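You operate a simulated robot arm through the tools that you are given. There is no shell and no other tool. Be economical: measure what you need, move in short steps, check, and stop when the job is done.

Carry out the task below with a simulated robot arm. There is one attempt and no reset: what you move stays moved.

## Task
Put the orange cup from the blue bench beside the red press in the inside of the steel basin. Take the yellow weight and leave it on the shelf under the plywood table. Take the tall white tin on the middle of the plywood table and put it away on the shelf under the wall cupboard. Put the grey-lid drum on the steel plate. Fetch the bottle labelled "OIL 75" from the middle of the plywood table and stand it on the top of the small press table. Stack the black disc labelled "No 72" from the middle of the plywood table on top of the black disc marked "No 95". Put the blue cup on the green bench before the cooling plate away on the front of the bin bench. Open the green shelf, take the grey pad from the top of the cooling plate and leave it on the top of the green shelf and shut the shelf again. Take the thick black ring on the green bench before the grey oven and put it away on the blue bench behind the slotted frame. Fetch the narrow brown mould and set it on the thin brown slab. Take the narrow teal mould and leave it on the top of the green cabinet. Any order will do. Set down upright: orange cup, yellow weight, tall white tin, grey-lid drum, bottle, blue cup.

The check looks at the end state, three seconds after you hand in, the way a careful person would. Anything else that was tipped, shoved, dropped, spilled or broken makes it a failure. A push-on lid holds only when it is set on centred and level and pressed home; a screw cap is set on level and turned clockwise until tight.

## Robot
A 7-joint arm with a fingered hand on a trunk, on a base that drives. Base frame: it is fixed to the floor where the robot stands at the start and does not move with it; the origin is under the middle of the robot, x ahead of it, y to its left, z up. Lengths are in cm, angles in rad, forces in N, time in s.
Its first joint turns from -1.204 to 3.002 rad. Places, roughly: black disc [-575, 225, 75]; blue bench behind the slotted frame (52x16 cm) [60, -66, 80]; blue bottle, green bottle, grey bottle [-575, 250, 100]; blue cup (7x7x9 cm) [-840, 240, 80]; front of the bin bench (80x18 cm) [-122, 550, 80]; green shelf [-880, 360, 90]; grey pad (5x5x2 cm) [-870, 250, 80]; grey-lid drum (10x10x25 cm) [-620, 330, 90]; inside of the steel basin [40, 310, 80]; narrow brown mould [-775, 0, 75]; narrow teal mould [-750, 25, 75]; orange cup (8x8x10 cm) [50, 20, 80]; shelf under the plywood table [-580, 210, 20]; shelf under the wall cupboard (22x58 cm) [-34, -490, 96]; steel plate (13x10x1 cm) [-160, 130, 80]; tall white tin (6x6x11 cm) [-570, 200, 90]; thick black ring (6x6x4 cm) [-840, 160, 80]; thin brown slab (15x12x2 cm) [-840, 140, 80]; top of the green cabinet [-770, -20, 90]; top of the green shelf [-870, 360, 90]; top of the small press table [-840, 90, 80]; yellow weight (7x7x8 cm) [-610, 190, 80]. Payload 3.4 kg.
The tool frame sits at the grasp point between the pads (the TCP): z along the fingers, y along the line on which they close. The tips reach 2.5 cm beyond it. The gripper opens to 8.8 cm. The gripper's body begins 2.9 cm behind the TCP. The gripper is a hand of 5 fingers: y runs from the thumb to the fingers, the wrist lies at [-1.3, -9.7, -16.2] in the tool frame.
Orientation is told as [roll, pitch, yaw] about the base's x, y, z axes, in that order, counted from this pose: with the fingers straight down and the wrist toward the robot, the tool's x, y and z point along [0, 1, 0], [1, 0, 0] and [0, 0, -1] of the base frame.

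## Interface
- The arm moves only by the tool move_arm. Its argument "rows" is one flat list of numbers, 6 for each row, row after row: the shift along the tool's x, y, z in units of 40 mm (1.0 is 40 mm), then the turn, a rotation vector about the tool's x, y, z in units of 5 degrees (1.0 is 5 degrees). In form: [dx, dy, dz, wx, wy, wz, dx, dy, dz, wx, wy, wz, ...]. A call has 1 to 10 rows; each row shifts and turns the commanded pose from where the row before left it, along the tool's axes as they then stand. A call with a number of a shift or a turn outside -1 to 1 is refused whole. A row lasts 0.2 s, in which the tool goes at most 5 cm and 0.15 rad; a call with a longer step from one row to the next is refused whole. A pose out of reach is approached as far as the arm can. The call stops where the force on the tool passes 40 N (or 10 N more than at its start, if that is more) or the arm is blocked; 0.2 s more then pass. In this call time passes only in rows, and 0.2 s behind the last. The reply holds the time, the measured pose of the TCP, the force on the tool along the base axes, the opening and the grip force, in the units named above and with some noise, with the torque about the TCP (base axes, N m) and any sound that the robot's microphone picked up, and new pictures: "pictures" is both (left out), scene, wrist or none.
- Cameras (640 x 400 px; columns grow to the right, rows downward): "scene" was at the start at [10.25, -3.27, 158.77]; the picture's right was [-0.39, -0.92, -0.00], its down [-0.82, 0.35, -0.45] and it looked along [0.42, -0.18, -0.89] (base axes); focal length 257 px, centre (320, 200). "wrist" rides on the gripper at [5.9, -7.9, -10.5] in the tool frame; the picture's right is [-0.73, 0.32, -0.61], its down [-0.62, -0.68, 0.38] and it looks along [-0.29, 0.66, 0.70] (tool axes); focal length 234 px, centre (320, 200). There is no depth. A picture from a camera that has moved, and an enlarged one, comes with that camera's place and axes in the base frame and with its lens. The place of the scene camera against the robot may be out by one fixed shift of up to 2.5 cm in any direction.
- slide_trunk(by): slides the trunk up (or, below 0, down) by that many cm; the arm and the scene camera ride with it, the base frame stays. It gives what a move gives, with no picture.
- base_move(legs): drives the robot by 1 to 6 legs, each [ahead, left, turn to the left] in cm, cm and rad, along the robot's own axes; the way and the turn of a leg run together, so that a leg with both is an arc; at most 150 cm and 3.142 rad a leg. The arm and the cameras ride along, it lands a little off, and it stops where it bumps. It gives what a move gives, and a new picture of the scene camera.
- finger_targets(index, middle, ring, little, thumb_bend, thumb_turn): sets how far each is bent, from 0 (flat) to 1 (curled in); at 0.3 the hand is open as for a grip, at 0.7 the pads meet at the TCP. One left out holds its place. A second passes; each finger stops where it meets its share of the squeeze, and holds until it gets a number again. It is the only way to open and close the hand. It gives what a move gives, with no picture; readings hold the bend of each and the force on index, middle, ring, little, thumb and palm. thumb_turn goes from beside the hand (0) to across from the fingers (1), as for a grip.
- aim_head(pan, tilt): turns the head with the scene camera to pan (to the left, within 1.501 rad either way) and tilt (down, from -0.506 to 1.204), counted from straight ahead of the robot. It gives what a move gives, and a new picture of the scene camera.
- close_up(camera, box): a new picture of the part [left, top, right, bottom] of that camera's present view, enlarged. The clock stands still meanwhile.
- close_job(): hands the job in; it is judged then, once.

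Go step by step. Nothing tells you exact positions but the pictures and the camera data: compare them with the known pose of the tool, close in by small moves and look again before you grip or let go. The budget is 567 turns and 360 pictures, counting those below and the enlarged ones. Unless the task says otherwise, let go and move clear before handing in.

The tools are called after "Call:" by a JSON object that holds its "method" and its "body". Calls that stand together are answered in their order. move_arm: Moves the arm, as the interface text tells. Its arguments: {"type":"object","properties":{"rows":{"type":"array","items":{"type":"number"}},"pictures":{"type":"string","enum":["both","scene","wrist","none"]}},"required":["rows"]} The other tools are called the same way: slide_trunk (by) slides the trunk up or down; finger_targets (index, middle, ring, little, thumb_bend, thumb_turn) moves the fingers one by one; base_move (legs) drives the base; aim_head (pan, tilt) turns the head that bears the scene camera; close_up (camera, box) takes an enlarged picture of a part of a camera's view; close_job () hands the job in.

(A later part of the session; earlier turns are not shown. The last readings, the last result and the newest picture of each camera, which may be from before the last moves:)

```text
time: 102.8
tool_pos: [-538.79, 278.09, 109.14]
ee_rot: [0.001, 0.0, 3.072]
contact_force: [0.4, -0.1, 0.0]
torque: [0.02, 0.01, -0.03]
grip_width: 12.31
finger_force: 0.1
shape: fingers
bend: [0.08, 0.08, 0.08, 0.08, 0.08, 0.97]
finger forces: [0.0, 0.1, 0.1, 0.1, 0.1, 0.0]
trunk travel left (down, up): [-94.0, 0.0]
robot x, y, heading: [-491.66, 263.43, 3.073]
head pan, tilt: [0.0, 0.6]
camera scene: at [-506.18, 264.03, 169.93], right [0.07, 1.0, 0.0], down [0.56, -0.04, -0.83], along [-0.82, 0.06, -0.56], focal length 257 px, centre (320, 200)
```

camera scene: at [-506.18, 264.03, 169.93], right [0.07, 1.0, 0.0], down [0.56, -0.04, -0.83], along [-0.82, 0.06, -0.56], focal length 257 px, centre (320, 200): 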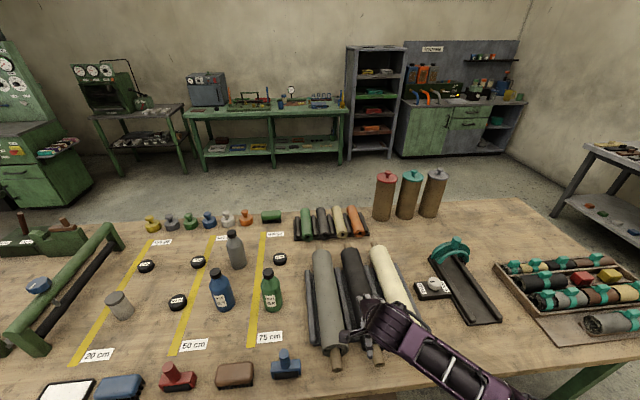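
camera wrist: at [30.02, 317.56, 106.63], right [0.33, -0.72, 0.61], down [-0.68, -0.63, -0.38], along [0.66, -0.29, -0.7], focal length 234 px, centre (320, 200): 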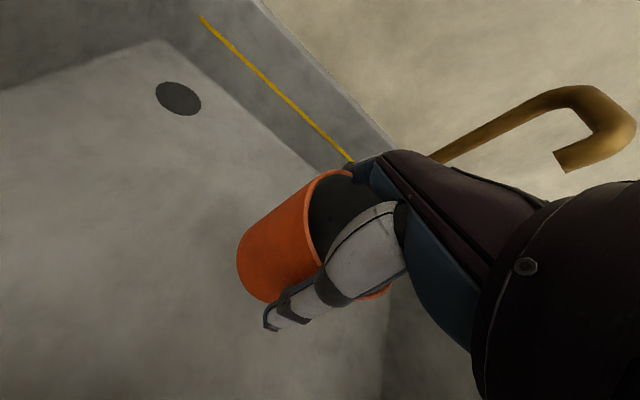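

I can see the drums, bottles, discs, tin and weights, with the green bench, oven and shelf beyond. I zoom in to read the labels.

Call:
{"method": "close_up", "body": {"camera": "scene", "box": [80, 200, 310, 344]}}

Call:
{"method": "aim_head", "body": {"pan": 0.4, "tilt": 0.9}}

Call:
{"method": "close_up", "body": {"camera": "scene", "box": [100, 80, 420, 280]}}

```text
2.78 times, centred on (195, 272) of scene
camera zoom: at [-506.18, 264.03, 169.93], right [0.07, 1.0, 0.0], down [0.56, -0.04, -0.83], along [-0.82, 0.06, -0.56], focal length 715 px, centre (667, 0)
```

zoom: 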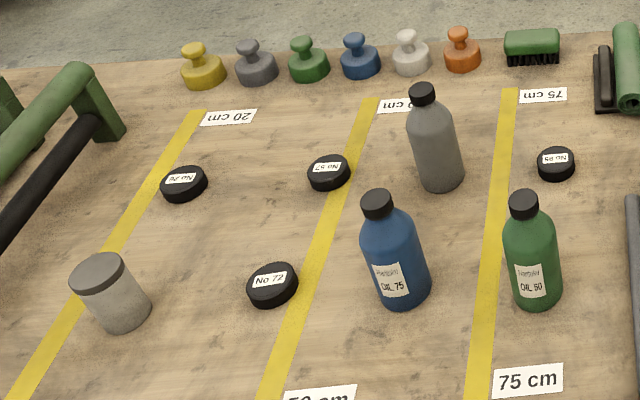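

```text
time: 103.7
tool_pos: [-538.62, 278.05, 109.26]
ee_rot: [0.0, -0.001, 3.071]
contact_force: [0.2, 0.5, -1.5]
torque: [-0.03, -0.01, 0.04]
grip_width: 12.32
finger_force: 0.1
shape: fingers
bend: [0.08, 0.08, 0.08, 0.08, 0.08, 0.97]
finger forces: [0.0, 0.0, 0.1, 0.1, 0.0, 0.0]
trunk travel left (down, up): [-94.0, 0.0]
robot x, y, heading: [-491.9, 263.87, 3.076]
head pan, tilt: [0.4, 0.901]
camera scene: at [-504.52, 261.03, 167.45], right [-0.32, 0.95, 0.0], down [0.74, 0.25, -0.62], along [-0.59, -0.2, -0.78], focal length 257 px, centre (320, 200)
```

scene: 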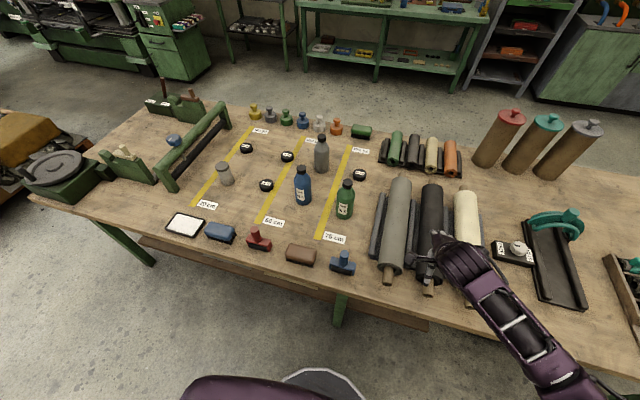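

```text
2.00 times, centred on (260, 180) of scene
camera zoom: at [-504.52, 261.03, 167.45], right [-0.32, 0.95, 0.0], down [0.74, 0.25, -0.62], along [-0.59, -0.2, -0.78], focal length 514 px, centre (440, 240)
```

zoom: 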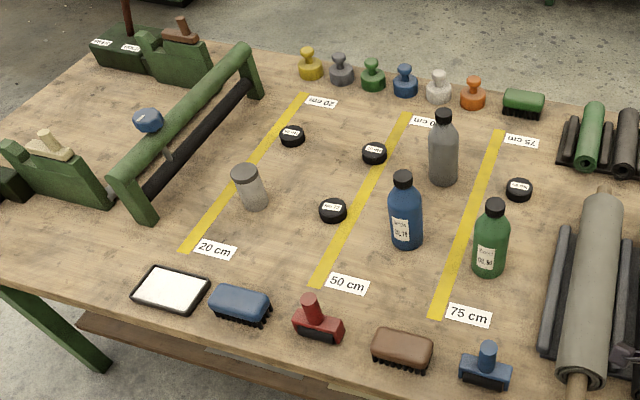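

The blue bottle appears to be OIL 75 and the front disc No 72. I zoom tighter on the remaining discs and the bottles.

Call:
{"method": "close_up", "body": {"camera": "scene", "box": [340, 160, 380, 185]}}

Call:
{"method": "close_up", "body": {"camera": "scene", "box": [230, 130, 310, 180]}}

Call:
{"method": "close_up", "body": {"camera": "scene", "box": [280, 130, 368, 220]}}

```text
16.00 times, centred on (360, 172) of scene
camera zoom: at [-504.52, 261.03, 167.45], right [-0.32, 0.95, 0.0], down [0.74, 0.25, -0.62], along [-0.59, -0.2, -0.78], focal length 4116 px, centre (-320, 640)
```

zoom: 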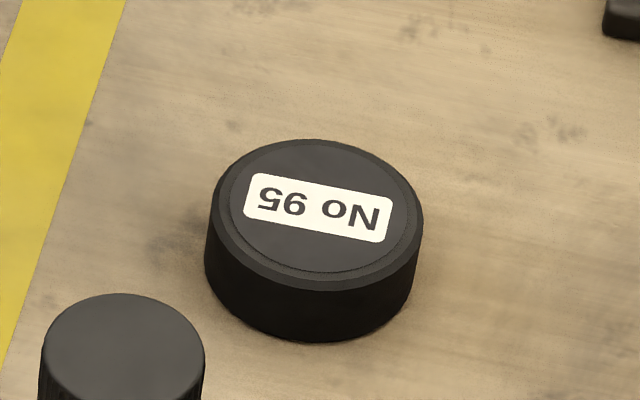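

```text
8.00 times, centred on (270, 155) of scene
camera zoom: at [-504.52, 261.03, 167.45], right [-0.32, 0.95, 0.0], down [0.74, 0.25, -0.62], along [-0.59, -0.2, -0.78], focal length 2058 px, centre (720, 560)
```

zoom: 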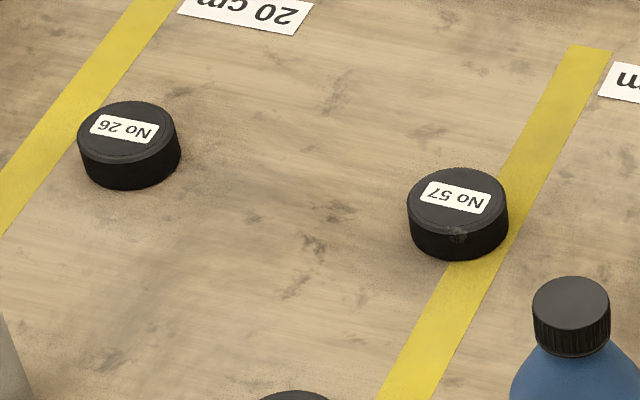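

```text
4.44 times, centred on (324, 175) of scene
camera zoom: at [-504.52, 261.03, 167.45], right [-0.32, 0.95, 0.0], down [0.74, 0.25, -0.62], along [-0.59, -0.2, -0.78], focal length 1143 px, centre (302, 311)
```

zoom: 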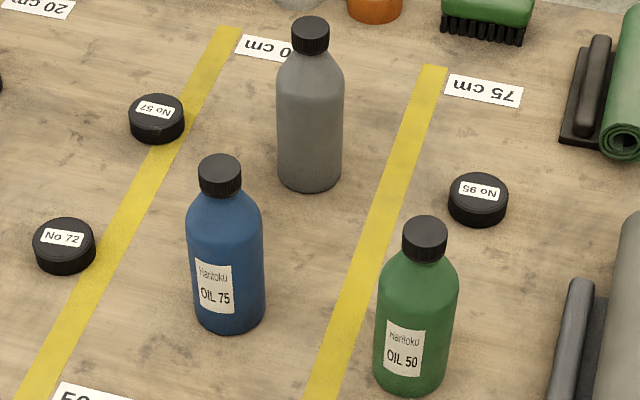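

Labels are confirmed: blue bottle is OIL 75, and disc 72 goes onto disc 95. I need to know how far ahead the arm reaches with the tool pointing down, so I extend it here at height.

Call:
{"method": "move_arm", "body": {"rows": [0, 1, 0, 0, 0, 0, 0, 1, 0, 0, 0, 0, 0, 1, 0, 0, 0, 0, 0, 1, 0, 0, 0, 0, 0, 1, 0, 0, 0, 0, 0, 1, 0, 0, 0, 0], "pictures": "none"}}

```text
time: 105.1
tool_pos: [-561.26, 279.25, 109.43]
ee_rot: [-0.004, -0.002, 3.075]
contact_force: [-1.2, 0.0, 0.7]
torque: [0.03, 0.03, 0.0]
grip_width: 12.28
finger_force: 0.1
shape: fingers
bend: [0.08, 0.08, 0.08, 0.08, 0.08, 0.97]
finger forces: [0.0, 0.0, 0.0, 0.1, 0.1, 0.0]
out of reach, approached as far as the arm can: row 6
trunk travel left (down, up): [-94.0, 0.0]
robot x, y, heading: [-491.98, 263.78, 3.072]
head pan, tilt: [0.4, 0.901]
```

The arm reaches about 70 cm ahead. I look down to see how close the base can come to the table edge.

Call:
{"method": "aim_head", "body": {"pan": 0.0, "tilt": 1.2}}

Call:
{"method": "close_up", "body": {"camera": "wrist", "box": [0, 0, 640, 400]}}

```text
time: 106.0
tool_pos: [-561.16, 279.79, 109.33]
ee_rot: [-0.001, 0.0, 3.072]
contact_force: [0.4, -0.6, -0.1]
torque: [-0.04, -0.02, 0.02]
grip_width: 12.29
finger_force: 0.1
shape: fingers
bend: [0.08, 0.08, 0.08, 0.08, 0.08, 0.97]
finger forces: [0.0, 0.0, 0.0, 0.1, 0.0, 0.1]
trunk travel left (down, up): [-94.0, 0.0]
robot x, y, heading: [-491.88, 263.74, 3.074]
head pan, tilt: [0.0, 1.201]
camera scene: at [-502.93, 263.87, 165.47], right [0.07, 1.0, 0.0], down [0.93, -0.06, -0.36], along [-0.36, 0.02, -0.93], focal length 257 px, centre (320, 200)
```

scene: 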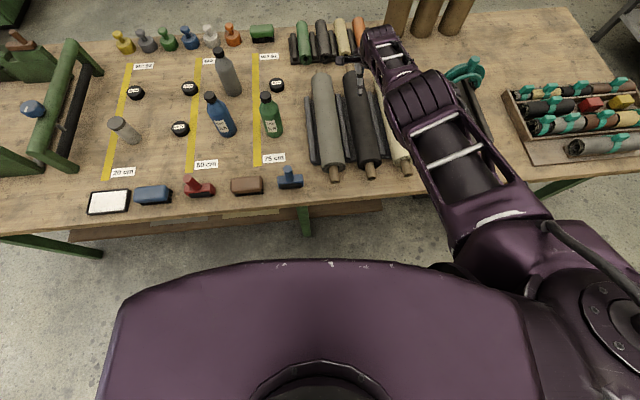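

```text
1.00 times, centred on (320, 200) of wrist
camera zoom: at [-553.71, 273.43, 119.65], right [-0.27, 0.75, 0.61], down [0.72, 0.57, -0.38], along [-0.64, 0.34, -0.7], focal length 234 px, centre (320, 200)
```

zoom: 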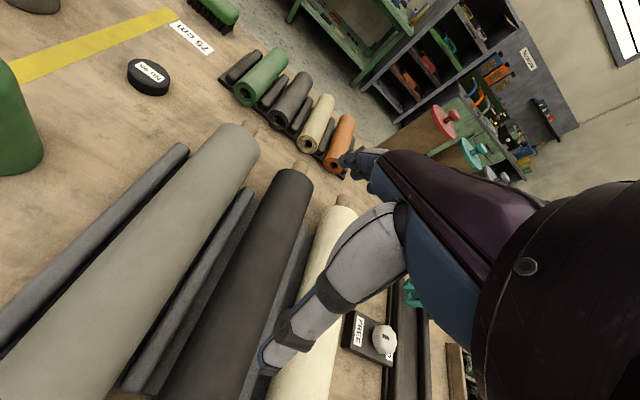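

From the east side with the robot near x=-518, the front-row items are in easy reach. I retract a bit, square up, and drive so the hand is above disc 72.

Call:
{"method": "move_arm", "body": {"rows": [0, -1, 0, 0, 0, 0, 0, -1, 0, 0, 0, 0, 0, -1, 0, 0, 0, 0, 0, -1, 0, 0, 0, 0], "pictures": "none"}}

Call:
{"method": "base_move", "body": {"legs": [[0, 63, 0.068]]}}

Call:
{"method": "aim_head", "body": {"pan": 0.0, "tilt": 0.9}}

```text
time: 107.0
tool_pos: [-545.25, 278.72, 109.38]
ee_rot: [0.0, -0.001, 3.07]
contact_force: [0.3, 0.4, 0.5]
torque: [0.01, 0.01, 0.02]
grip_width: 12.26
finger_force: 0.0
shape: fingers
bend: [0.08, 0.08, 0.08, 0.08, 0.08, 0.98]
finger forces: [0.1, 0.1, 0.0, 0.1, 0.0, 0.1]
trunk travel left (down, up): [-94.0, 0.0]
robot x, y, heading: [-491.75, 263.83, 3.068]
head pan, tilt: [0.0, 1.201]
```

```text
time: 110.5
tool_pos: [-548.48, 212.25, 109.36]
ee_rot: [0.001, 0.0, 3.135]
contact_force: [0.1, 0.7, -0.2]
torque: [-0.01, -0.01, 0.0]
grip_width: 12.29
finger_force: 0.1
shape: fingers
bend: [0.08, 0.08, 0.08, 0.08, 0.08, 0.98]
finger forces: [0.0, 0.0, 0.1, 0.0, 0.0, 0.0]
trunk travel left (down, up): [-94.0, 0.0]
robot x, y, heading: [-494.36, 201.05, 3.135]
head pan, tilt: [0.0, 1.201]
camera scene: at [-505.39, 200.29, 165.47], right [0.01, 1.0, 0.0], down [0.93, -0.01, -0.36], along [-0.36, 0.0, -0.93], focal length 257 px, centre (320, 200)
```

scene: 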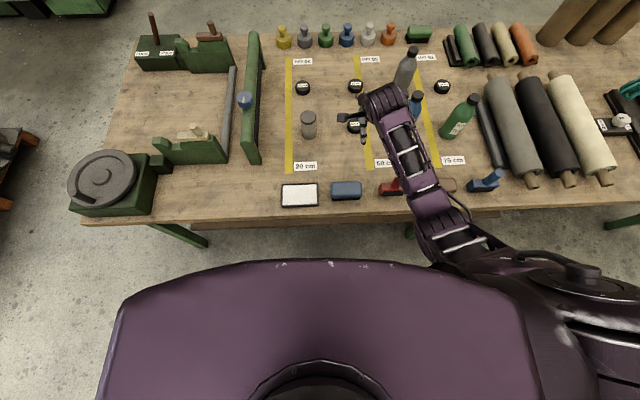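

```text
time: 111.3
tool_pos: [-548.56, 212.24, 109.3]
ee_rot: [-0.001, -0.001, 3.134]
contact_force: [-0.2, 0.2, 0.3]
torque: [0.01, -0.03, 0.02]
grip_width: 12.29
finger_force: 0.0
shape: fingers
bend: [0.08, 0.08, 0.08, 0.08, 0.08, 0.98]
finger forces: [0.1, 0.1, 0.1, 0.0, 0.0, 0.0]
trunk travel left (down, up): [-94.0, 0.0]
robot x, y, heading: [-494.42, 200.7, 3.14]
head pan, tilt: [0.0, 0.901]
camera scene: at [-507.33, 200.2, 167.44], right [0.01, 1.0, 0.0], down [0.78, -0.01, -0.62], along [-0.62, 0.0, -0.78], focal length 257 px, centre (320, 200)
```

scene: 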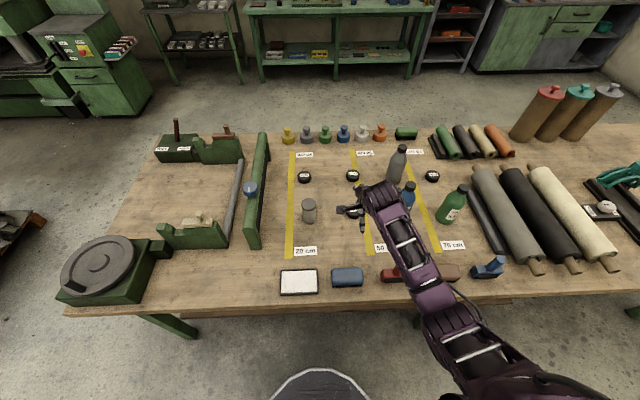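

Table height seems close to 79–80. I move ahead 14 cm and look at disc 72 with the wrist camera.

Call:
{"method": "base_move", "body": {"legs": [[14, 0, 0]]}}

Call:
{"method": "close_up", "body": {"camera": "wrist", "box": [0, 0, 640, 400]}}

Call:
{"method": "slide_trunk", "body": {"by": -9}}

Call:
{"method": "close_up", "body": {"camera": "wrist", "box": [0, 0, 640, 400]}}

```text
time: 112.6
tool_pos: [-562.63, 212.4, 109.41]
ee_rot: [0.0, 0.0, 3.136]
contact_force: [1.0, -0.7, 0.0]
torque: [0.02, 0.02, 0.01]
grip_width: 12.29
finger_force: 0.1
shape: fingers
bend: [0.08, 0.08, 0.08, 0.08, 0.08, 0.98]
finger forces: [0.1, 0.1, 0.0, 0.1, 0.0, 0.0]
trunk travel left (down, up): [-94.0, 0.0]
robot x, y, heading: [-508.01, 200.96, 3.138]
head pan, tilt: [0.0, 0.901]
camera scene: at [-521.15, 200.32, 167.47], right [0.01, 1.0, 0.0], down [0.78, -0.01, -0.62], along [-0.62, 0.0, -0.78], focal length 257 px, centre (320, 200)
```

scene: 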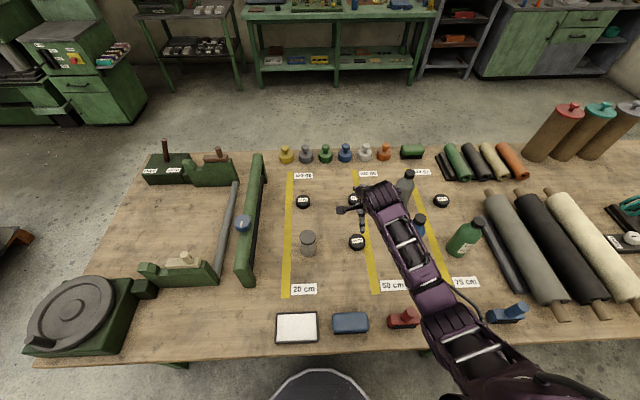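

```text
1.00 times, centred on (320, 200) of wrist
camera zoom: at [-554.69, 206.53, 119.66], right [-0.32, 0.73, 0.61], down [0.69, 0.62, -0.38], along [-0.66, 0.29, -0.7], focal length 234 px, centre (320, 200)
```

zoom: 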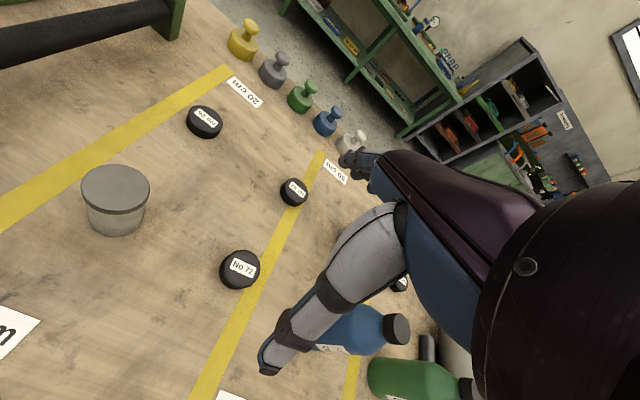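

```text
time: 113.9
tool_pos: [-562.72, 212.25, 100.18]
ee_rot: [0.0, 0.001, 3.135]
contact_force: [-0.2, 0.8, -0.3]
torque: [0.0, -0.03, 0.0]
grip_width: 12.26
finger_force: 0.1
shape: fingers
bend: [0.08, 0.08, 0.08, 0.08, 0.08, 0.98]
finger forces: [0.0, 0.1, 0.1, 0.1, 0.1, 0.0]
trunk travel left (down, up): [-85.0, 9.0]
robot x, y, heading: [-508.22, 200.84, 3.132]
head pan, tilt: [0.0, 0.901]
```

```text
1.00 times, centred on (320, 200) of wrist
camera zoom: at [-554.88, 206.53, 110.58], right [-0.32, 0.73, 0.61], down [0.69, 0.62, -0.38], along [-0.65, 0.29, -0.7], focal length 234 px, centre (320, 200)
```

zoom: 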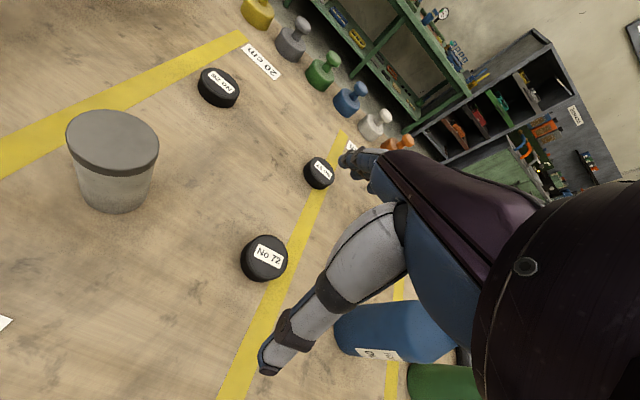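

Disc 72 is near (-569, 215.5) with its top around z≈78.5. I move above it, narrow the opening, and lower for a closer look.

Call:
{"method": "move_arm", "body": {"rows": [-0.4, 0.8, 0, 0, 0, 0, -0.4, 0.8, 0, 0, 0, 0], "pictures": "none"}}

Call:
{"method": "finger_targets", "body": {"index": 0.25, "middle": 0.25, "ring": 0.25, "little": 0.25, "thumb_bend": 0.25}}

Call:
{"method": "slide_trunk", "body": {"by": -11}}

Call:
{"method": "move_arm", "body": {"rows": [0, 0, 0, 0, 0, 0]}}

```text
time: 114.5
tool_pos: [-569.07, 215.51, 100.1]
ee_rot: [0.0, 0.002, 3.135]
contact_force: [0.0, 0.4, -0.4]
torque: [0.0, 0.02, 0.02]
grip_width: 12.32
finger_force: 0.1
shape: fingers
bend: [0.08, 0.08, 0.08, 0.08, 0.08, 0.98]
finger forces: [0.0, 0.0, 0.1, 0.0, 0.0, 0.1]
trunk travel left (down, up): [-85.0, 9.0]
robot x, y, heading: [-508.07, 200.95, 3.136]
head pan, tilt: [0.0, 0.901]
```

```text
time: 115.5
tool_pos: [-569.11, 215.61, 100.28]
ee_rot: [0.0, -0.001, 3.135]
contact_force: [-0.3, -0.2, 0.9]
torque: [0.0, -0.01, -0.03]
grip_width: 9.47
finger_force: 0.0
shape: fingers
bend: [0.25, 0.25, 0.25, 0.25, 0.25, 0.98]
finger forces: [0.0, 0.0, 0.1, 0.1, 0.1, 0.1]
trunk travel left (down, up): [-85.0, 9.0]
robot x, y, heading: [-508.14, 200.94, 3.135]
head pan, tilt: [0.0, 0.901]
```

```text
time: 116.9
tool_pos: [-569.07, 215.41, 89.13]
ee_rot: [-0.001, 0.0, 3.136]
contact_force: [0.6, 0.8, -0.4]
torque: [-0.01, 0.0, -0.02]
grip_width: 9.48
finger_force: 0.0
shape: fingers
bend: [0.25, 0.25, 0.25, 0.25, 0.25, 0.98]
finger forces: [0.0, 0.1, 0.0, 0.0, 0.1, 0.0]
trunk travel left (down, up): [-74.0, 20.0]
robot x, y, heading: [-508.32, 200.79, 3.132]
head pan, tilt: [0.0, 0.901]
```

```text
time: 117.3
tool_pos: [-569.02, 215.54, 89.25]
ee_rot: [0.0, -0.001, 3.135]
contact_force: [0.6, -1.5, -0.6]
torque: [0.0, 0.02, -0.01]
grip_width: 9.47
finger_force: 0.0
shape: fingers
bend: [0.25, 0.25, 0.25, 0.25, 0.25, 0.98]
finger forces: [0.1, 0.0, 0.0, 0.1, 0.0, 0.0]
trunk travel left (down, up): [-74.0, 20.0]
robot x, y, heading: [-508.47, 201.2, 3.132]
head pan, tilt: [0.0, 0.901]
camera scene: at [-521.4, 200.33, 147.45], right [0.01, 1.0, 0.0], down [0.78, -0.01, -0.62], along [-0.62, 0.0, -0.78], focal length 257 px, centre (320, 200)
camera wrist: at [-561.21, 209.75, 99.53], right [-0.32, 0.73, 0.61], down [0.69, 0.62, -0.38], along [-0.65, 0.29, -0.7], focal length 234 px, centre (320, 200)
```

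scene: 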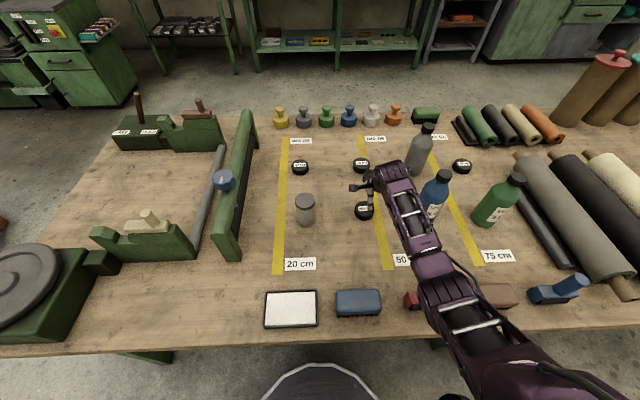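
wrist: 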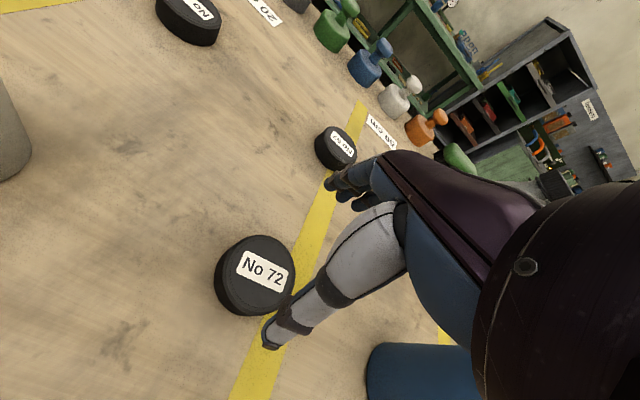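

The disc top is about z≈81 at (-568.2, 215.1), so the table top is near 78. I fine-adjust and lower to a TCP height of about 81.2.

Call:
{"method": "move_arm", "body": {"rows": [0.1, -0.2, 0, 0, 0, 0], "pictures": "none"}}

Call:
{"method": "slide_trunk", "body": {"by": -7}}

Call:
{"method": "move_arm", "body": {"rows": [0, 0, 0.1, 0, 0, 0, 0, 0, 0.1, 0, 0, 0]}}

```text
time: 117.7
tool_pos: [-568.05, 215.08, 89.11]
ee_rot: [0.0, 0.001, 3.134]
contact_force: [1.4, 0.1, 0.0]
torque: [0.02, -0.03, 0.02]
grip_width: 9.45
finger_force: 0.1
shape: fingers
bend: [0.25, 0.25, 0.25, 0.25, 0.25, 0.98]
finger forces: [0.0, 0.1, 0.0, 0.0, 0.0, 0.0]
trunk travel left (down, up): [-74.0, 20.0]
robot x, y, heading: [-508.56, 200.83, 3.132]
head pan, tilt: [0.0, 0.901]
```

```text
time: 118.8
tool_pos: [-568.1, 214.97, 83.12]
ee_rot: [-0.003, -0.013, 3.132]
contact_force: [-1.0, -0.5, -0.4]
torque: [0.02, 0.0, 0.04]
grip_width: 9.48
finger_force: 0.0
shape: fingers
bend: [0.25, 0.25, 0.25, 0.25, 0.25, 0.98]
finger forces: [0.1, 0.0, 0.1, 0.0, 0.1, 0.1]
trunk travel left (down, up): [-67.0, 27.0]
robot x, y, heading: [-508.01, 201.15, 3.136]
head pan, tilt: [0.0, 0.901]
```

```text
time: 119.4
tool_pos: [-568.01, 214.95, 82.7]
ee_rot: [-0.005, -0.02, 3.134]
contact_force: [0.2, -0.2, -0.6]
torque: [0.01, 0.0, -0.07]
grip_width: 9.47
finger_force: 0.1
shape: fingers
bend: [0.25, 0.25, 0.25, 0.25, 0.25, 0.98]
finger forces: [0.0, 0.0, 0.0, 0.0, 0.0, 0.0]
trunk travel left (down, up): [-67.0, 27.0]
robot x, y, heading: [-507.91, 200.84, 3.131]
head pan, tilt: [0.0, 0.901]
camera scene: at [-520.42, 199.84, 140.63], right [0.01, 1.0, 0.0], down [0.78, 0.0, -0.63], along [-0.63, 0.01, -0.78], focal length 257 px, centre (320, 200)
camera wrist: at [-560.05, 209.12, 92.76], right [-0.31, 0.73, 0.62], down [0.68, 0.62, -0.39], along [-0.67, 0.3, -0.68], focal length 234 px, centre (320, 200)
```

scene: 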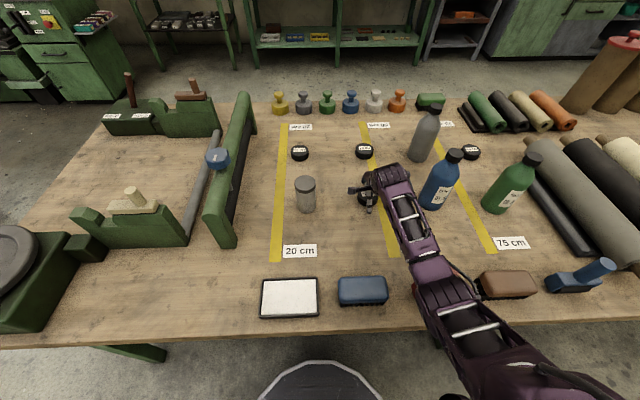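
wrist: 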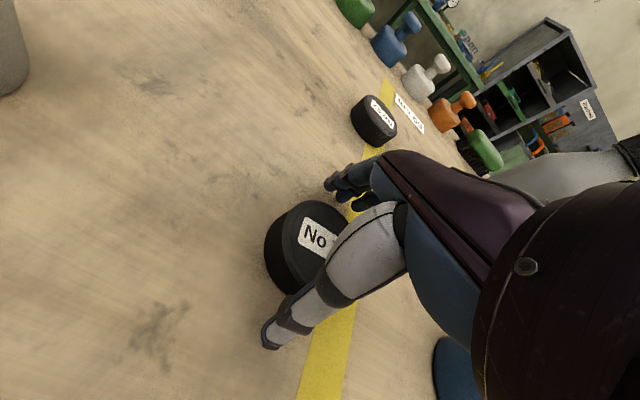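

Something other than the hand seems to be touching: the body pitched slightly, probably with the elbow on the red stamp. I raise the trunk right away and look.

Call:
{"method": "slide_trunk", "body": {"by": 4}}

Call:
{"method": "move_arm", "body": {"rows": [0, 0, -0.2, 0, 0, 0]}}

```text
time: 120.2
tool_pos: [-568.19, 215.11, 85.22]
ee_rot: [0.0, 0.004, 3.134]
contact_force: [-1.1, -0.7, -0.2]
torque: [-0.01, 0.0, -0.06]
grip_width: 9.49
finger_force: 0.0
shape: fingers
bend: [0.25, 0.25, 0.25, 0.25, 0.25, 0.98]
finger forces: [0.0, 0.0, 0.0, 0.0, 0.0, 0.0]
trunk travel left (down, up): [-71.0, 23.0]
robot x, y, heading: [-508.4, 200.97, 3.135]
head pan, tilt: [0.0, 0.901]
```

```text
time: 120.6
tool_pos: [-568.1, 215.08, 86.2]
ee_rot: [0.001, 0.002, 3.135]
contact_force: [-0.6, -0.5, 0.1]
torque: [0.0, 0.0, -0.03]
grip_width: 9.46
finger_force: 0.1
shape: fingers
bend: [0.25, 0.25, 0.25, 0.25, 0.25, 0.98]
finger forces: [0.1, 0.0, 0.1, 0.0, 0.0, 0.0]
trunk travel left (down, up): [-71.0, 23.0]
robot x, y, heading: [-508.12, 200.86, 3.136]
head pan, tilt: [0.0, 0.901]
camera scene: at [-521.38, 200.32, 144.44], right [0.01, 1.0, 0.0], down [0.78, -0.01, -0.62], along [-0.62, 0.0, -0.78], focal length 257 px, centre (320, 200)
camera wrist: at [-560.35, 209.36, 96.52], right [-0.32, 0.73, 0.61], down [0.69, 0.62, -0.38], along [-0.65, 0.29, -0.7], focal length 234 px, centre (320, 200)
```

scene: 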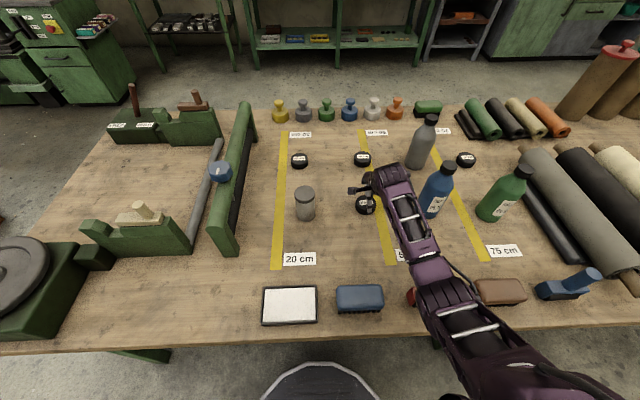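
wrist: 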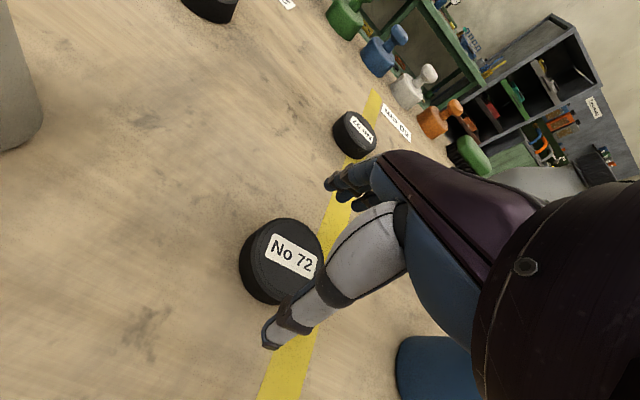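

I raise clear and inspect the red stamp that was under the elbow.

Call:
{"method": "slide_trunk", "body": {"by": 23}}

Call:
{"method": "base_move", "body": {"legs": [[-30, 0, 0]]}}

Call:
{"method": "close_up", "body": {"camera": "scene", "box": [240, 120, 560, 320]}}

```text
time: 123.0
tool_pos: [-568.27, 215.14, 109.18]
ee_rot: [0.001, 0.001, 3.134]
contact_force: [0.4, -0.3, -0.5]
torque: [-0.01, -0.03, -0.04]
grip_width: 9.47
finger_force: 0.1
shape: fingers
bend: [0.25, 0.25, 0.25, 0.25, 0.25, 0.98]
finger forces: [0.0, 0.0, 0.0, 0.0, 0.0, 0.0]
trunk travel left (down, up): [-94.0, 0.0]
robot x, y, heading: [-508.17, 201.15, 3.134]
head pan, tilt: [0.0, 0.901]
```

```text
time: 125.1
tool_pos: [-538.51, 214.67, 109.06]
ee_rot: [0.001, 0.004, 3.14]
contact_force: [-0.5, -0.1, 0.2]
torque: [-0.05, 0.02, -0.03]
grip_width: 9.48
finger_force: 0.1
shape: fingers
bend: [0.25, 0.25, 0.25, 0.25, 0.25, 0.98]
finger forces: [0.0, 0.0, 0.1, 0.0, 0.0, 0.0]
trunk travel left (down, up): [-94.0, 0.0]
robot x, y, heading: [-478.22, 201.1, 3.139]
head pan, tilt: [0.0, 0.901]
camera scene: at [-491.6, 200.15, 167.44], right [0.0, 1.0, 0.0], down [0.78, 0.0, -0.62], along [-0.62, 0.0, -0.78], focal length 257 px, centre (320, 200)
```

scene: 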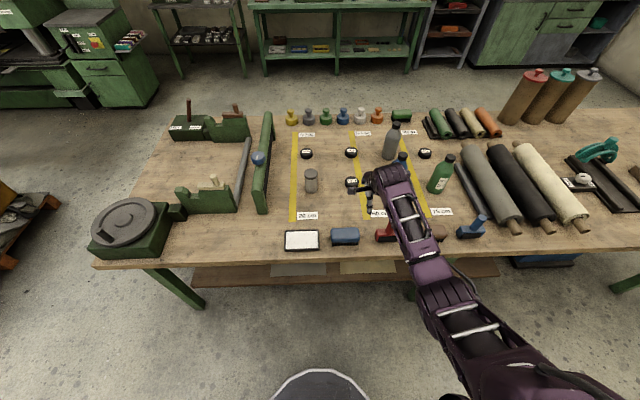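

```text
2.00 times, centred on (400, 220) of scene
camera zoom: at [-491.6, 200.15, 167.44], right [0.0, 1.0, 0.0], down [0.78, 0.0, -0.62], along [-0.62, 0.0, -0.78], focal length 514 px, centre (160, 160)
```

zoom: 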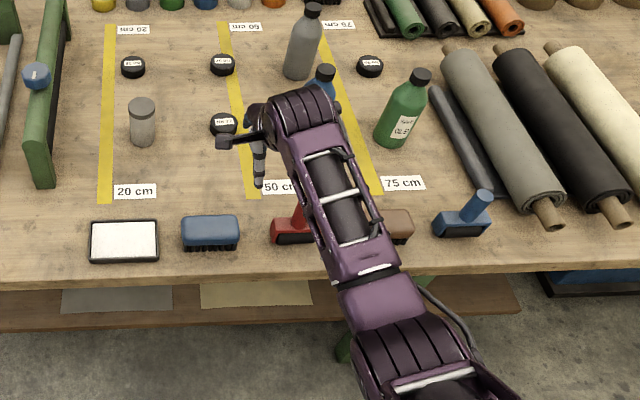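

Everything on the table looks undisturbed. I back off into free floor and test lowering with the arm instead of the trunk, since this keeps the elbow higher.

Call:
{"method": "base_move", "body": {"legs": [[-24, 0, 0]]}}

Call:
{"method": "move_arm", "body": {"rows": [0, 0, 0.95, 0, 0, 0, 0, 0, 0.95, 0, 0, 0, 0, 0, 0.95, 0, 0, 0, 0, 0, 0.95, 0, 0, 0, 0, 0, 0.95, 0, 0, 0, 0, 0, 0.95, 0, 0, 0, 0, 0, 0.95, 0, 0, 0], "pictures": "scene"}}

```text
time: 126.8
tool_pos: [-515.03, 214.71, 109.03]
ee_rot: [0.001, 0.0, 3.139]
contact_force: [0.0, -0.4, 0.6]
torque: [0.02, -0.03, -0.01]
grip_width: 9.47
finger_force: 0.0
shape: fingers
bend: [0.25, 0.25, 0.25, 0.25, 0.25, 0.98]
finger forces: [0.1, 0.0, 0.0, 0.0, 0.0, 0.0]
trunk travel left (down, up): [-94.0, 0.0]
robot x, y, heading: [-455.1, 200.8, 3.139]
head pan, tilt: [0.0, 0.901]
camera scene: at [-468.29, 200.12, 167.44], right [0.0, 1.0, 0.0], down [0.78, 0.0, -0.62], along [-0.62, 0.0, -0.78], focal length 257 px, centre (320, 200)
```

scene: 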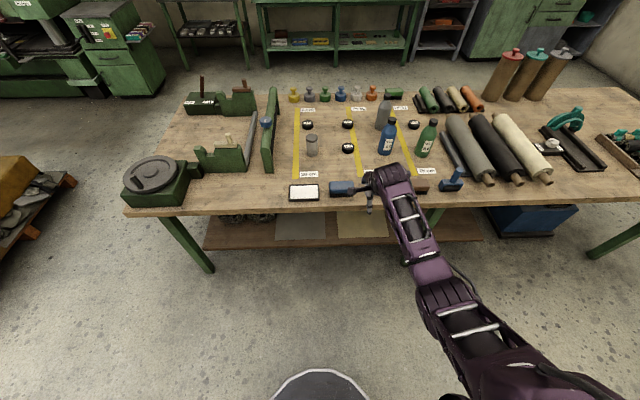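

```text
time: 128.4
tool_pos: [-511.8, 214.96, 88.32]
ee_rot: [-0.001, 0.0, 3.141]
contact_force: [-0.4, -0.6, 0.1]
torque: [0.0, 0.01, -0.03]
grip_width: 9.44
finger_force: 0.1
shape: fingers
bend: [0.25, 0.25, 0.25, 0.25, 0.25, 0.98]
finger forces: [0.1, 0.0, 0.1, 0.0, 0.0, 0.0]
out of reach, approached as far as the arm can: row 5, 6, 7
trunk travel left (down, up): [-94.0, 0.0]
robot x, y, heading: [-454.62, 200.79, 3.143]
head pan, tilt: [0.0, 0.901]
camera scene: at [-468.19, 200.06, 167.45], right [0.0, 1.0, 0.0], down [0.78, 0.0, -0.62], along [-0.62, 0.0, -0.78], focal length 257 px, centre (320, 200)
```

scene: 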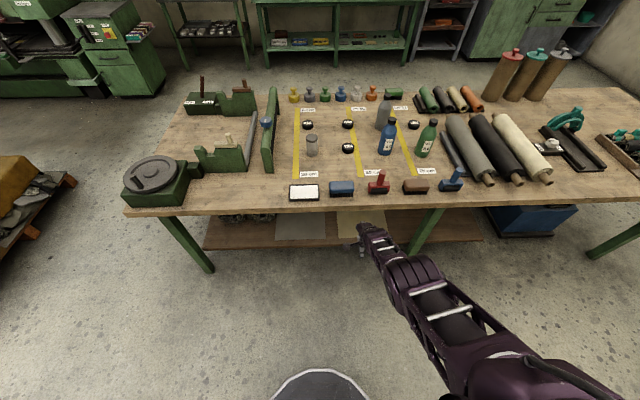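

Lowering with a straight arm keeps the elbow high, so I'll use a nearly straight arm at reach ≈63. I raise the hand again, extend slightly, and re-approach.

Call:
{"method": "move_arm", "body": {"rows": [0, 0, -0.95, 0, 0, 0, 0, 0, -0.95, 0, 0, 0, 0, 0.5, -0.95, 0, 0, 0, 0, 0.5, -0.95, 0, 0, 0, 0, 0.5, -0.5, 0, 0, 0], "pictures": "none"}}

Call:
{"method": "base_move", "body": {"legs": [[50, 0, 0]]}}

```text
time: 129.6
tool_pos: [-517.87, 214.73, 105.53]
ee_rot: [0.001, 0.002, 3.137]
contact_force: [0.6, 0.8, 0.3]
torque: [0.0, -0.02, -0.01]
grip_width: 9.43
finger_force: 0.1
shape: fingers
bend: [0.25, 0.25, 0.25, 0.25, 0.25, 0.98]
finger forces: [0.1, 0.1, 0.1, 0.0, 0.1, 0.1]
trunk travel left (down, up): [-94.0, 0.0]
robot x, y, heading: [-455.19, 200.69, 3.137]
head pan, tilt: [0.0, 0.901]
```

```text
time: 132.6
tool_pos: [-567.69, 214.21, 105.61]
ee_rot: [0.0, 0.0, -3.136]
contact_force: [0.6, 0.8, 0.6]
torque: [-0.02, 0.0, 0.01]
grip_width: 9.45
finger_force: 0.1
shape: fingers
bend: [0.25, 0.25, 0.25, 0.25, 0.25, 0.98]
finger forces: [0.1, 0.0, 0.0, 0.1, 0.0, 0.0]
trunk travel left (down, up): [-94.0, 0.0]
robot x, y, heading: [-504.72, 200.81, -3.138]
head pan, tilt: [0.0, 0.901]
camera scene: at [-517.76, 199.92, 167.46], right [-0.01, 1.0, 0.0], down [0.78, 0.0, -0.62], along [-0.62, 0.0, -0.78], focal length 257 px, centre (320, 200)
```

scene: 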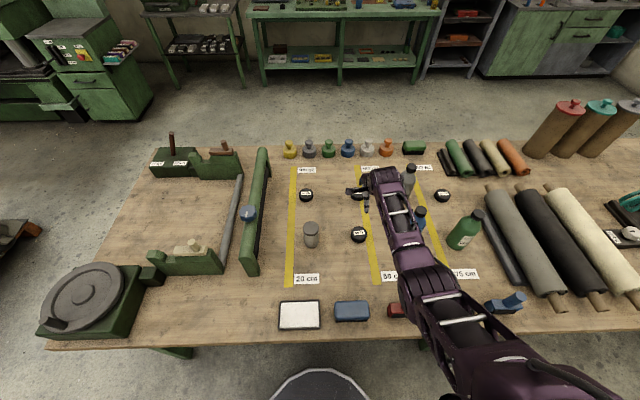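

Hand is over the disc at reach 63. I lower the arm to z≈97 so it's nearly straight, then slide the trunk down and check for any contact.

Call:
{"method": "move_arm", "body": {"rows": [-0.2, 0.1, 0.7, 0, 0, 0, 0, 0, 0.7, 0, 0, 0, 0, 0, 0.7, 0, 0, 0], "pictures": "none"}}

Call:
{"method": "slide_trunk", "body": {"by": -12}}

Call:
{"method": "move_arm", "body": {"rows": [0, 0, 0, 0, 0, 0]}}

```text
time: 133.3
tool_pos: [-568.1, 214.84, 97.13]
ee_rot: [0.001, 0.0, -3.135]
contact_force: [-0.5, -0.4, -0.3]
torque: [0.01, 0.01, -0.02]
grip_width: 9.48
finger_force: 0.1
shape: fingers
bend: [0.25, 0.25, 0.25, 0.25, 0.25, 0.98]
finger forces: [0.0, 0.1, 0.0, 0.0, 0.0, 0.0]
trunk travel left (down, up): [-94.0, 0.0]
robot x, y, heading: [-504.71, 201.07, -3.137]
head pan, tilt: [0.0, 0.901]
```

```text
time: 134.8
tool_pos: [-568.17, 214.82, 85.05]
ee_rot: [0.0, -0.001, -3.138]
contact_force: [1.0, -0.7, 0.2]
torque: [0.02, 0.02, -0.02]
grip_width: 9.45
finger_force: 0.1
shape: fingers
bend: [0.25, 0.25, 0.25, 0.25, 0.25, 0.98]
finger forces: [0.1, 0.1, 0.0, 0.0, 0.0, 0.1]
trunk travel left (down, up): [-82.0, 12.0]
robot x, y, heading: [-504.88, 200.33, -3.14]
head pan, tilt: [0.0, 0.901]
```

```text
time: 135.2
tool_pos: [-568.14, 214.82, 85.09]
ee_rot: [0.0, 0.001, -3.135]
contact_force: [-0.3, -0.2, 0.9]
torque: [-0.02, 0.01, 0.0]
grip_width: 9.48
finger_force: 0.1
shape: fingers
bend: [0.25, 0.25, 0.25, 0.25, 0.25, 0.98]
finger forces: [0.0, 0.0, 0.0, 0.0, 0.0, 0.0]
trunk travel left (down, up): [-82.0, 12.0]
robot x, y, heading: [-504.83, 200.67, -3.139]
head pan, tilt: [0.0, 0.901]
camera scene: at [-517.86, 199.93, 155.45], right [-0.01, 1.0, 0.0], down [0.78, 0.0, -0.62], along [-0.62, 0.0, -0.78], focal length 257 px, centre (320, 200)
camera wrist: at [-560.18, 209.19, 95.43], right [-0.33, 0.72, 0.61], down [0.68, 0.63, -0.38], along [-0.66, 0.29, -0.7], focal length 234 px, centre (320, 200)
```

scene: 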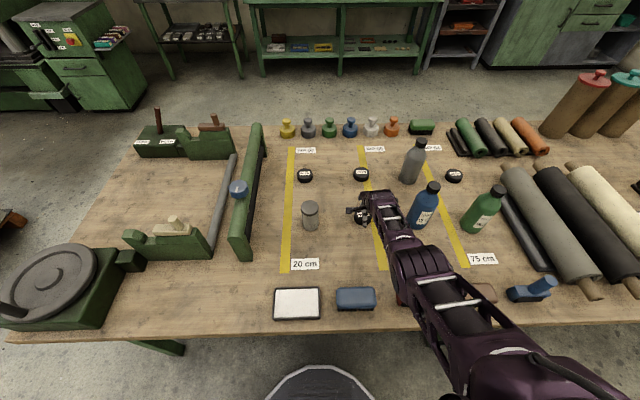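
wrist: 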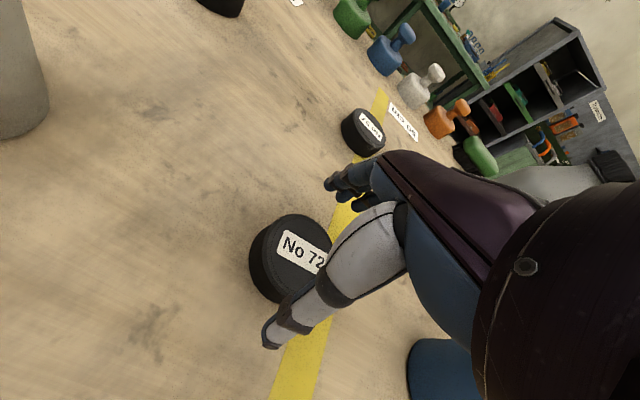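

Alignment is good, so I lower the last few centimetres.

Call:
{"method": "slide_trunk", "body": {"by": -3.3}}

Call:
{"method": "close_up", "body": {"camera": "wrist", "box": [150, 130, 470, 390]}}

```text
time: 136.0
tool_pos: [-568.05, 214.8, 82.2]
ee_rot: [0.0, -0.008, -3.136]
contact_force: [4.1, -0.1, 16.7]
torque: [0.13, 0.76, -0.1]
grip_width: 9.4
finger_force: 8.3
shape: fingers
bend: [0.25, 0.27, 0.25, 0.25, 0.26, 0.98]
finger forces: [0.0, 15.1, 0.0, 0.1, 2.0, 0.0]
trunk travel left (down, up): [-78.7, 15.3]
robot x, y, heading: [-504.38, 200.46, -3.136]
head pan, tilt: [0.0, 0.901]
```

```text
1.54 times, centred on (310, 260) of wrist
camera zoom: at [-560.07, 209.15, 92.44], right [-0.32, 0.72, 0.61], down [0.68, 0.63, -0.39], along [-0.66, 0.29, -0.69], focal length 360 px, centre (335, 108)
```

zoom: 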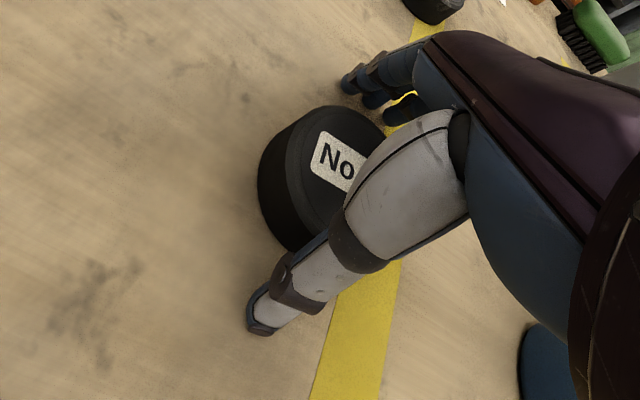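

The middle fingertip touches the table at TCP 82.2, which is low enough. I rise a hair and close.

Call:
{"method": "slide_trunk", "body": {"by": 0.5}}

Call:
{"method": "finger_targets", "body": {"index": 0.5, "middle": 0.5, "ring": 0.5, "little": 0.3, "thumb_bend": 0.5}}

Call:
{"method": "close_up", "body": {"camera": "wrist", "box": [150, 130, 470, 390]}}

```text
time: 136.6
tool_pos: [-567.91, 214.83, 82.33]
ee_rot: [0.001, 0.003, -3.135]
contact_force: [-0.4, -0.4, 2.4]
torque: [-0.01, 0.18, -0.02]
grip_width: 9.4
finger_force: 0.9
shape: fingers
bend: [0.25, 0.24, 0.25, 0.25, 0.25, 0.98]
finger forces: [0.0, 3.0, 0.0, 0.0, 0.1, 0.0]
trunk travel left (down, up): [-79.2, 14.8]
robot x, y, heading: [-504.83, 200.69, -3.135]
head pan, tilt: [0.0, 0.901]
```

```text
time: 137.6
tool_pos: [-568.01, 214.73, 82.66]
ee_rot: [0.0, -0.008, -3.137]
contact_force: [-6.0, 0.3, 21.7]
torque: [0.17, 1.2, 0.04]
grip_width: 5.54
finger_force: 16.6
shape: fingers
bend: [0.44, 0.35, 0.49, 0.3, 0.45, 0.97]
finger forces: [5.7, 20.8, 0.3, 0.0, 6.1, 0.0]
trunk travel left (down, up): [-79.2, 14.8]
robot x, y, heading: [-505.2, 200.75, -3.138]
head pan, tilt: [0.0, 0.901]
```

```text
1.54 times, centred on (310, 260) of wrist
camera zoom: at [-560.06, 209.11, 92.94], right [-0.32, 0.72, 0.61], down [0.68, 0.63, -0.39], along [-0.66, 0.29, -0.69], focal length 360 px, centre (335, 108)
```

zoom: 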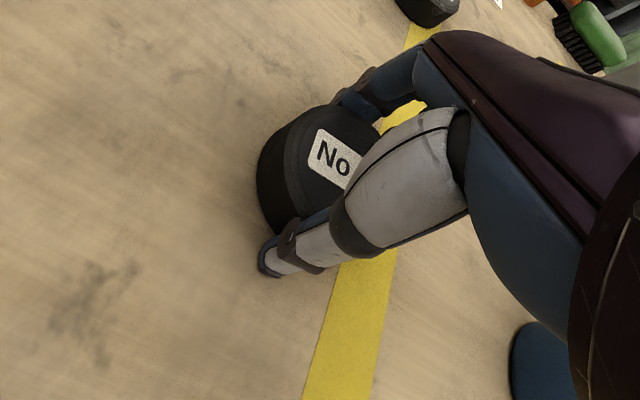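

The middle fingertip is dragging on the table as it closes. I raise another 0.6 cm and re-close.

Call:
{"method": "slide_trunk", "body": {"by": 0.6}}

Call:
{"method": "finger_targets", "body": {"index": 0.52, "middle": 0.52, "ring": 0.5, "little": 0.3, "thumb_bend": 0.52}}

```text
time: 138.1
tool_pos: [-567.95, 214.88, 82.85]
ee_rot: [-0.001, 0.002, -3.136]
contact_force: [-3.1, 1.4, 8.8]
torque: [0.09, 0.49, 0.04]
grip_width: 5.52
finger_force: 9.9
shape: fingers
bend: [0.44, 0.4, 0.49, 0.3, 0.45, 0.97]
finger forces: [5.0, 9.6, 0.2, 0.0, 5.2, 0.0]
trunk travel left (down, up): [-79.8, 14.2]
robot x, y, heading: [-504.91, 200.72, -3.139]
head pan, tilt: [0.0, 0.901]
```

```text
time: 139.1
tool_pos: [-567.96, 214.9, 82.97]
ee_rot: [0.0, 0.001, -3.136]
contact_force: [-2.2, 0.4, 6.6]
torque: [0.03, 0.34, 0.06]
grip_width: 5.41
finger_force: 11.6
shape: fingers
bend: [0.44, 0.45, 0.5, 0.3, 0.46, 0.97]
finger forces: [6.0, 8.2, 0.1, 0.1, 7.5, 0.0]
trunk travel left (down, up): [-79.8, 14.2]
robot x, y, heading: [-505.14, 200.66, -3.139]
head pan, tilt: [0.0, 0.901]
```

Index, middle and thumb are now holding. I tighten a bit and lift to check.

Call:
{"method": "finger_targets", "body": {"index": 0.57, "middle": 0.57, "thumb_bend": 0.57}}

Call:
{"method": "slide_trunk", "body": {"by": 5}}

Call:
{"method": "move_arm", "body": {"rows": [0, 0, 0, 0, 0, 0]}}

```text
time: 140.1
tool_pos: [-567.95, 214.88, 83.18]
ee_rot: [0.0, 0.0, -3.136]
contact_force: [-1.9, 1.0, 5.8]
torque: [0.02, 0.35, 0.03]
grip_width: 5.31
finger_force: 14.5
shape: fingers
bend: [0.45, 0.47, 0.5, 0.3, 0.47, 0.97]
finger forces: [7.7, 10.6, 0.1, 0.0, 11.3, 0.1]
trunk travel left (down, up): [-79.8, 14.2]
robot x, y, heading: [-504.26, 200.83, -3.138]
head pan, tilt: [0.0, 0.901]
```

```text
time: 141.0
tool_pos: [-568.05, 214.81, 87.88]
ee_rot: [-0.001, 0.002, -3.135]
contact_force: [0.4, 0.4, -1.0]
torque: [0.0, -0.03, -0.01]
grip_width: 5.29
finger_force: 11.8
shape: fingers
bend: [0.46, 0.49, 0.5, 0.3, 0.47, 0.96]
finger forces: [7.0, 5.0, 0.0, 0.0, 12.4, 0.0]
trunk travel left (down, up): [-84.8, 9.2]
robot x, y, heading: [-504.6, 201.18, -3.144]
head pan, tilt: [0.0, 0.901]
```

```text
time: 141.4
tool_pos: [-567.99, 214.78, 87.83]
ee_rot: [0.0, 0.0, -3.136]
contact_force: [-0.2, 0.4, -0.7]
torque: [0.0, -0.02, 0.02]
grip_width: 5.29
finger_force: 11.6
shape: fingers
bend: [0.46, 0.49, 0.5, 0.3, 0.47, 0.96]
finger forces: [6.9, 5.0, 0.0, 0.0, 12.4, 0.1]
trunk travel left (down, up): [-84.8, 9.2]
robot x, y, heading: [-504.8, 200.74, -3.138]
head pan, tilt: [0.0, 0.901]
camera scene: at [-517.87, 199.92, 158.24], right [-0.01, 1.0, 0.0], down [0.78, 0.0, -0.62], along [-0.62, 0.0, -0.78], focal length 257 px, centre (320, 200)
camera wrist: at [-560.18, 209.19, 98.22], right [-0.33, 0.72, 0.61], down [0.68, 0.63, -0.38], along [-0.66, 0.29, -0.7], focal length 234 px, centre (320, 200)
```

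scene: 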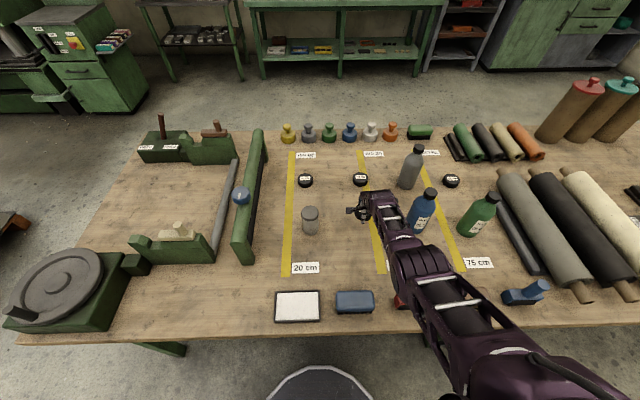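
wrist: 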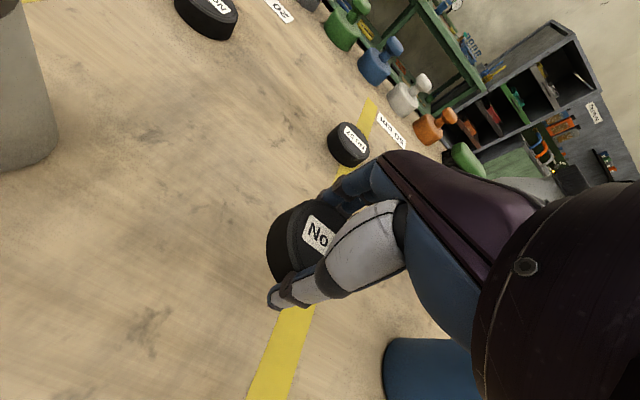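

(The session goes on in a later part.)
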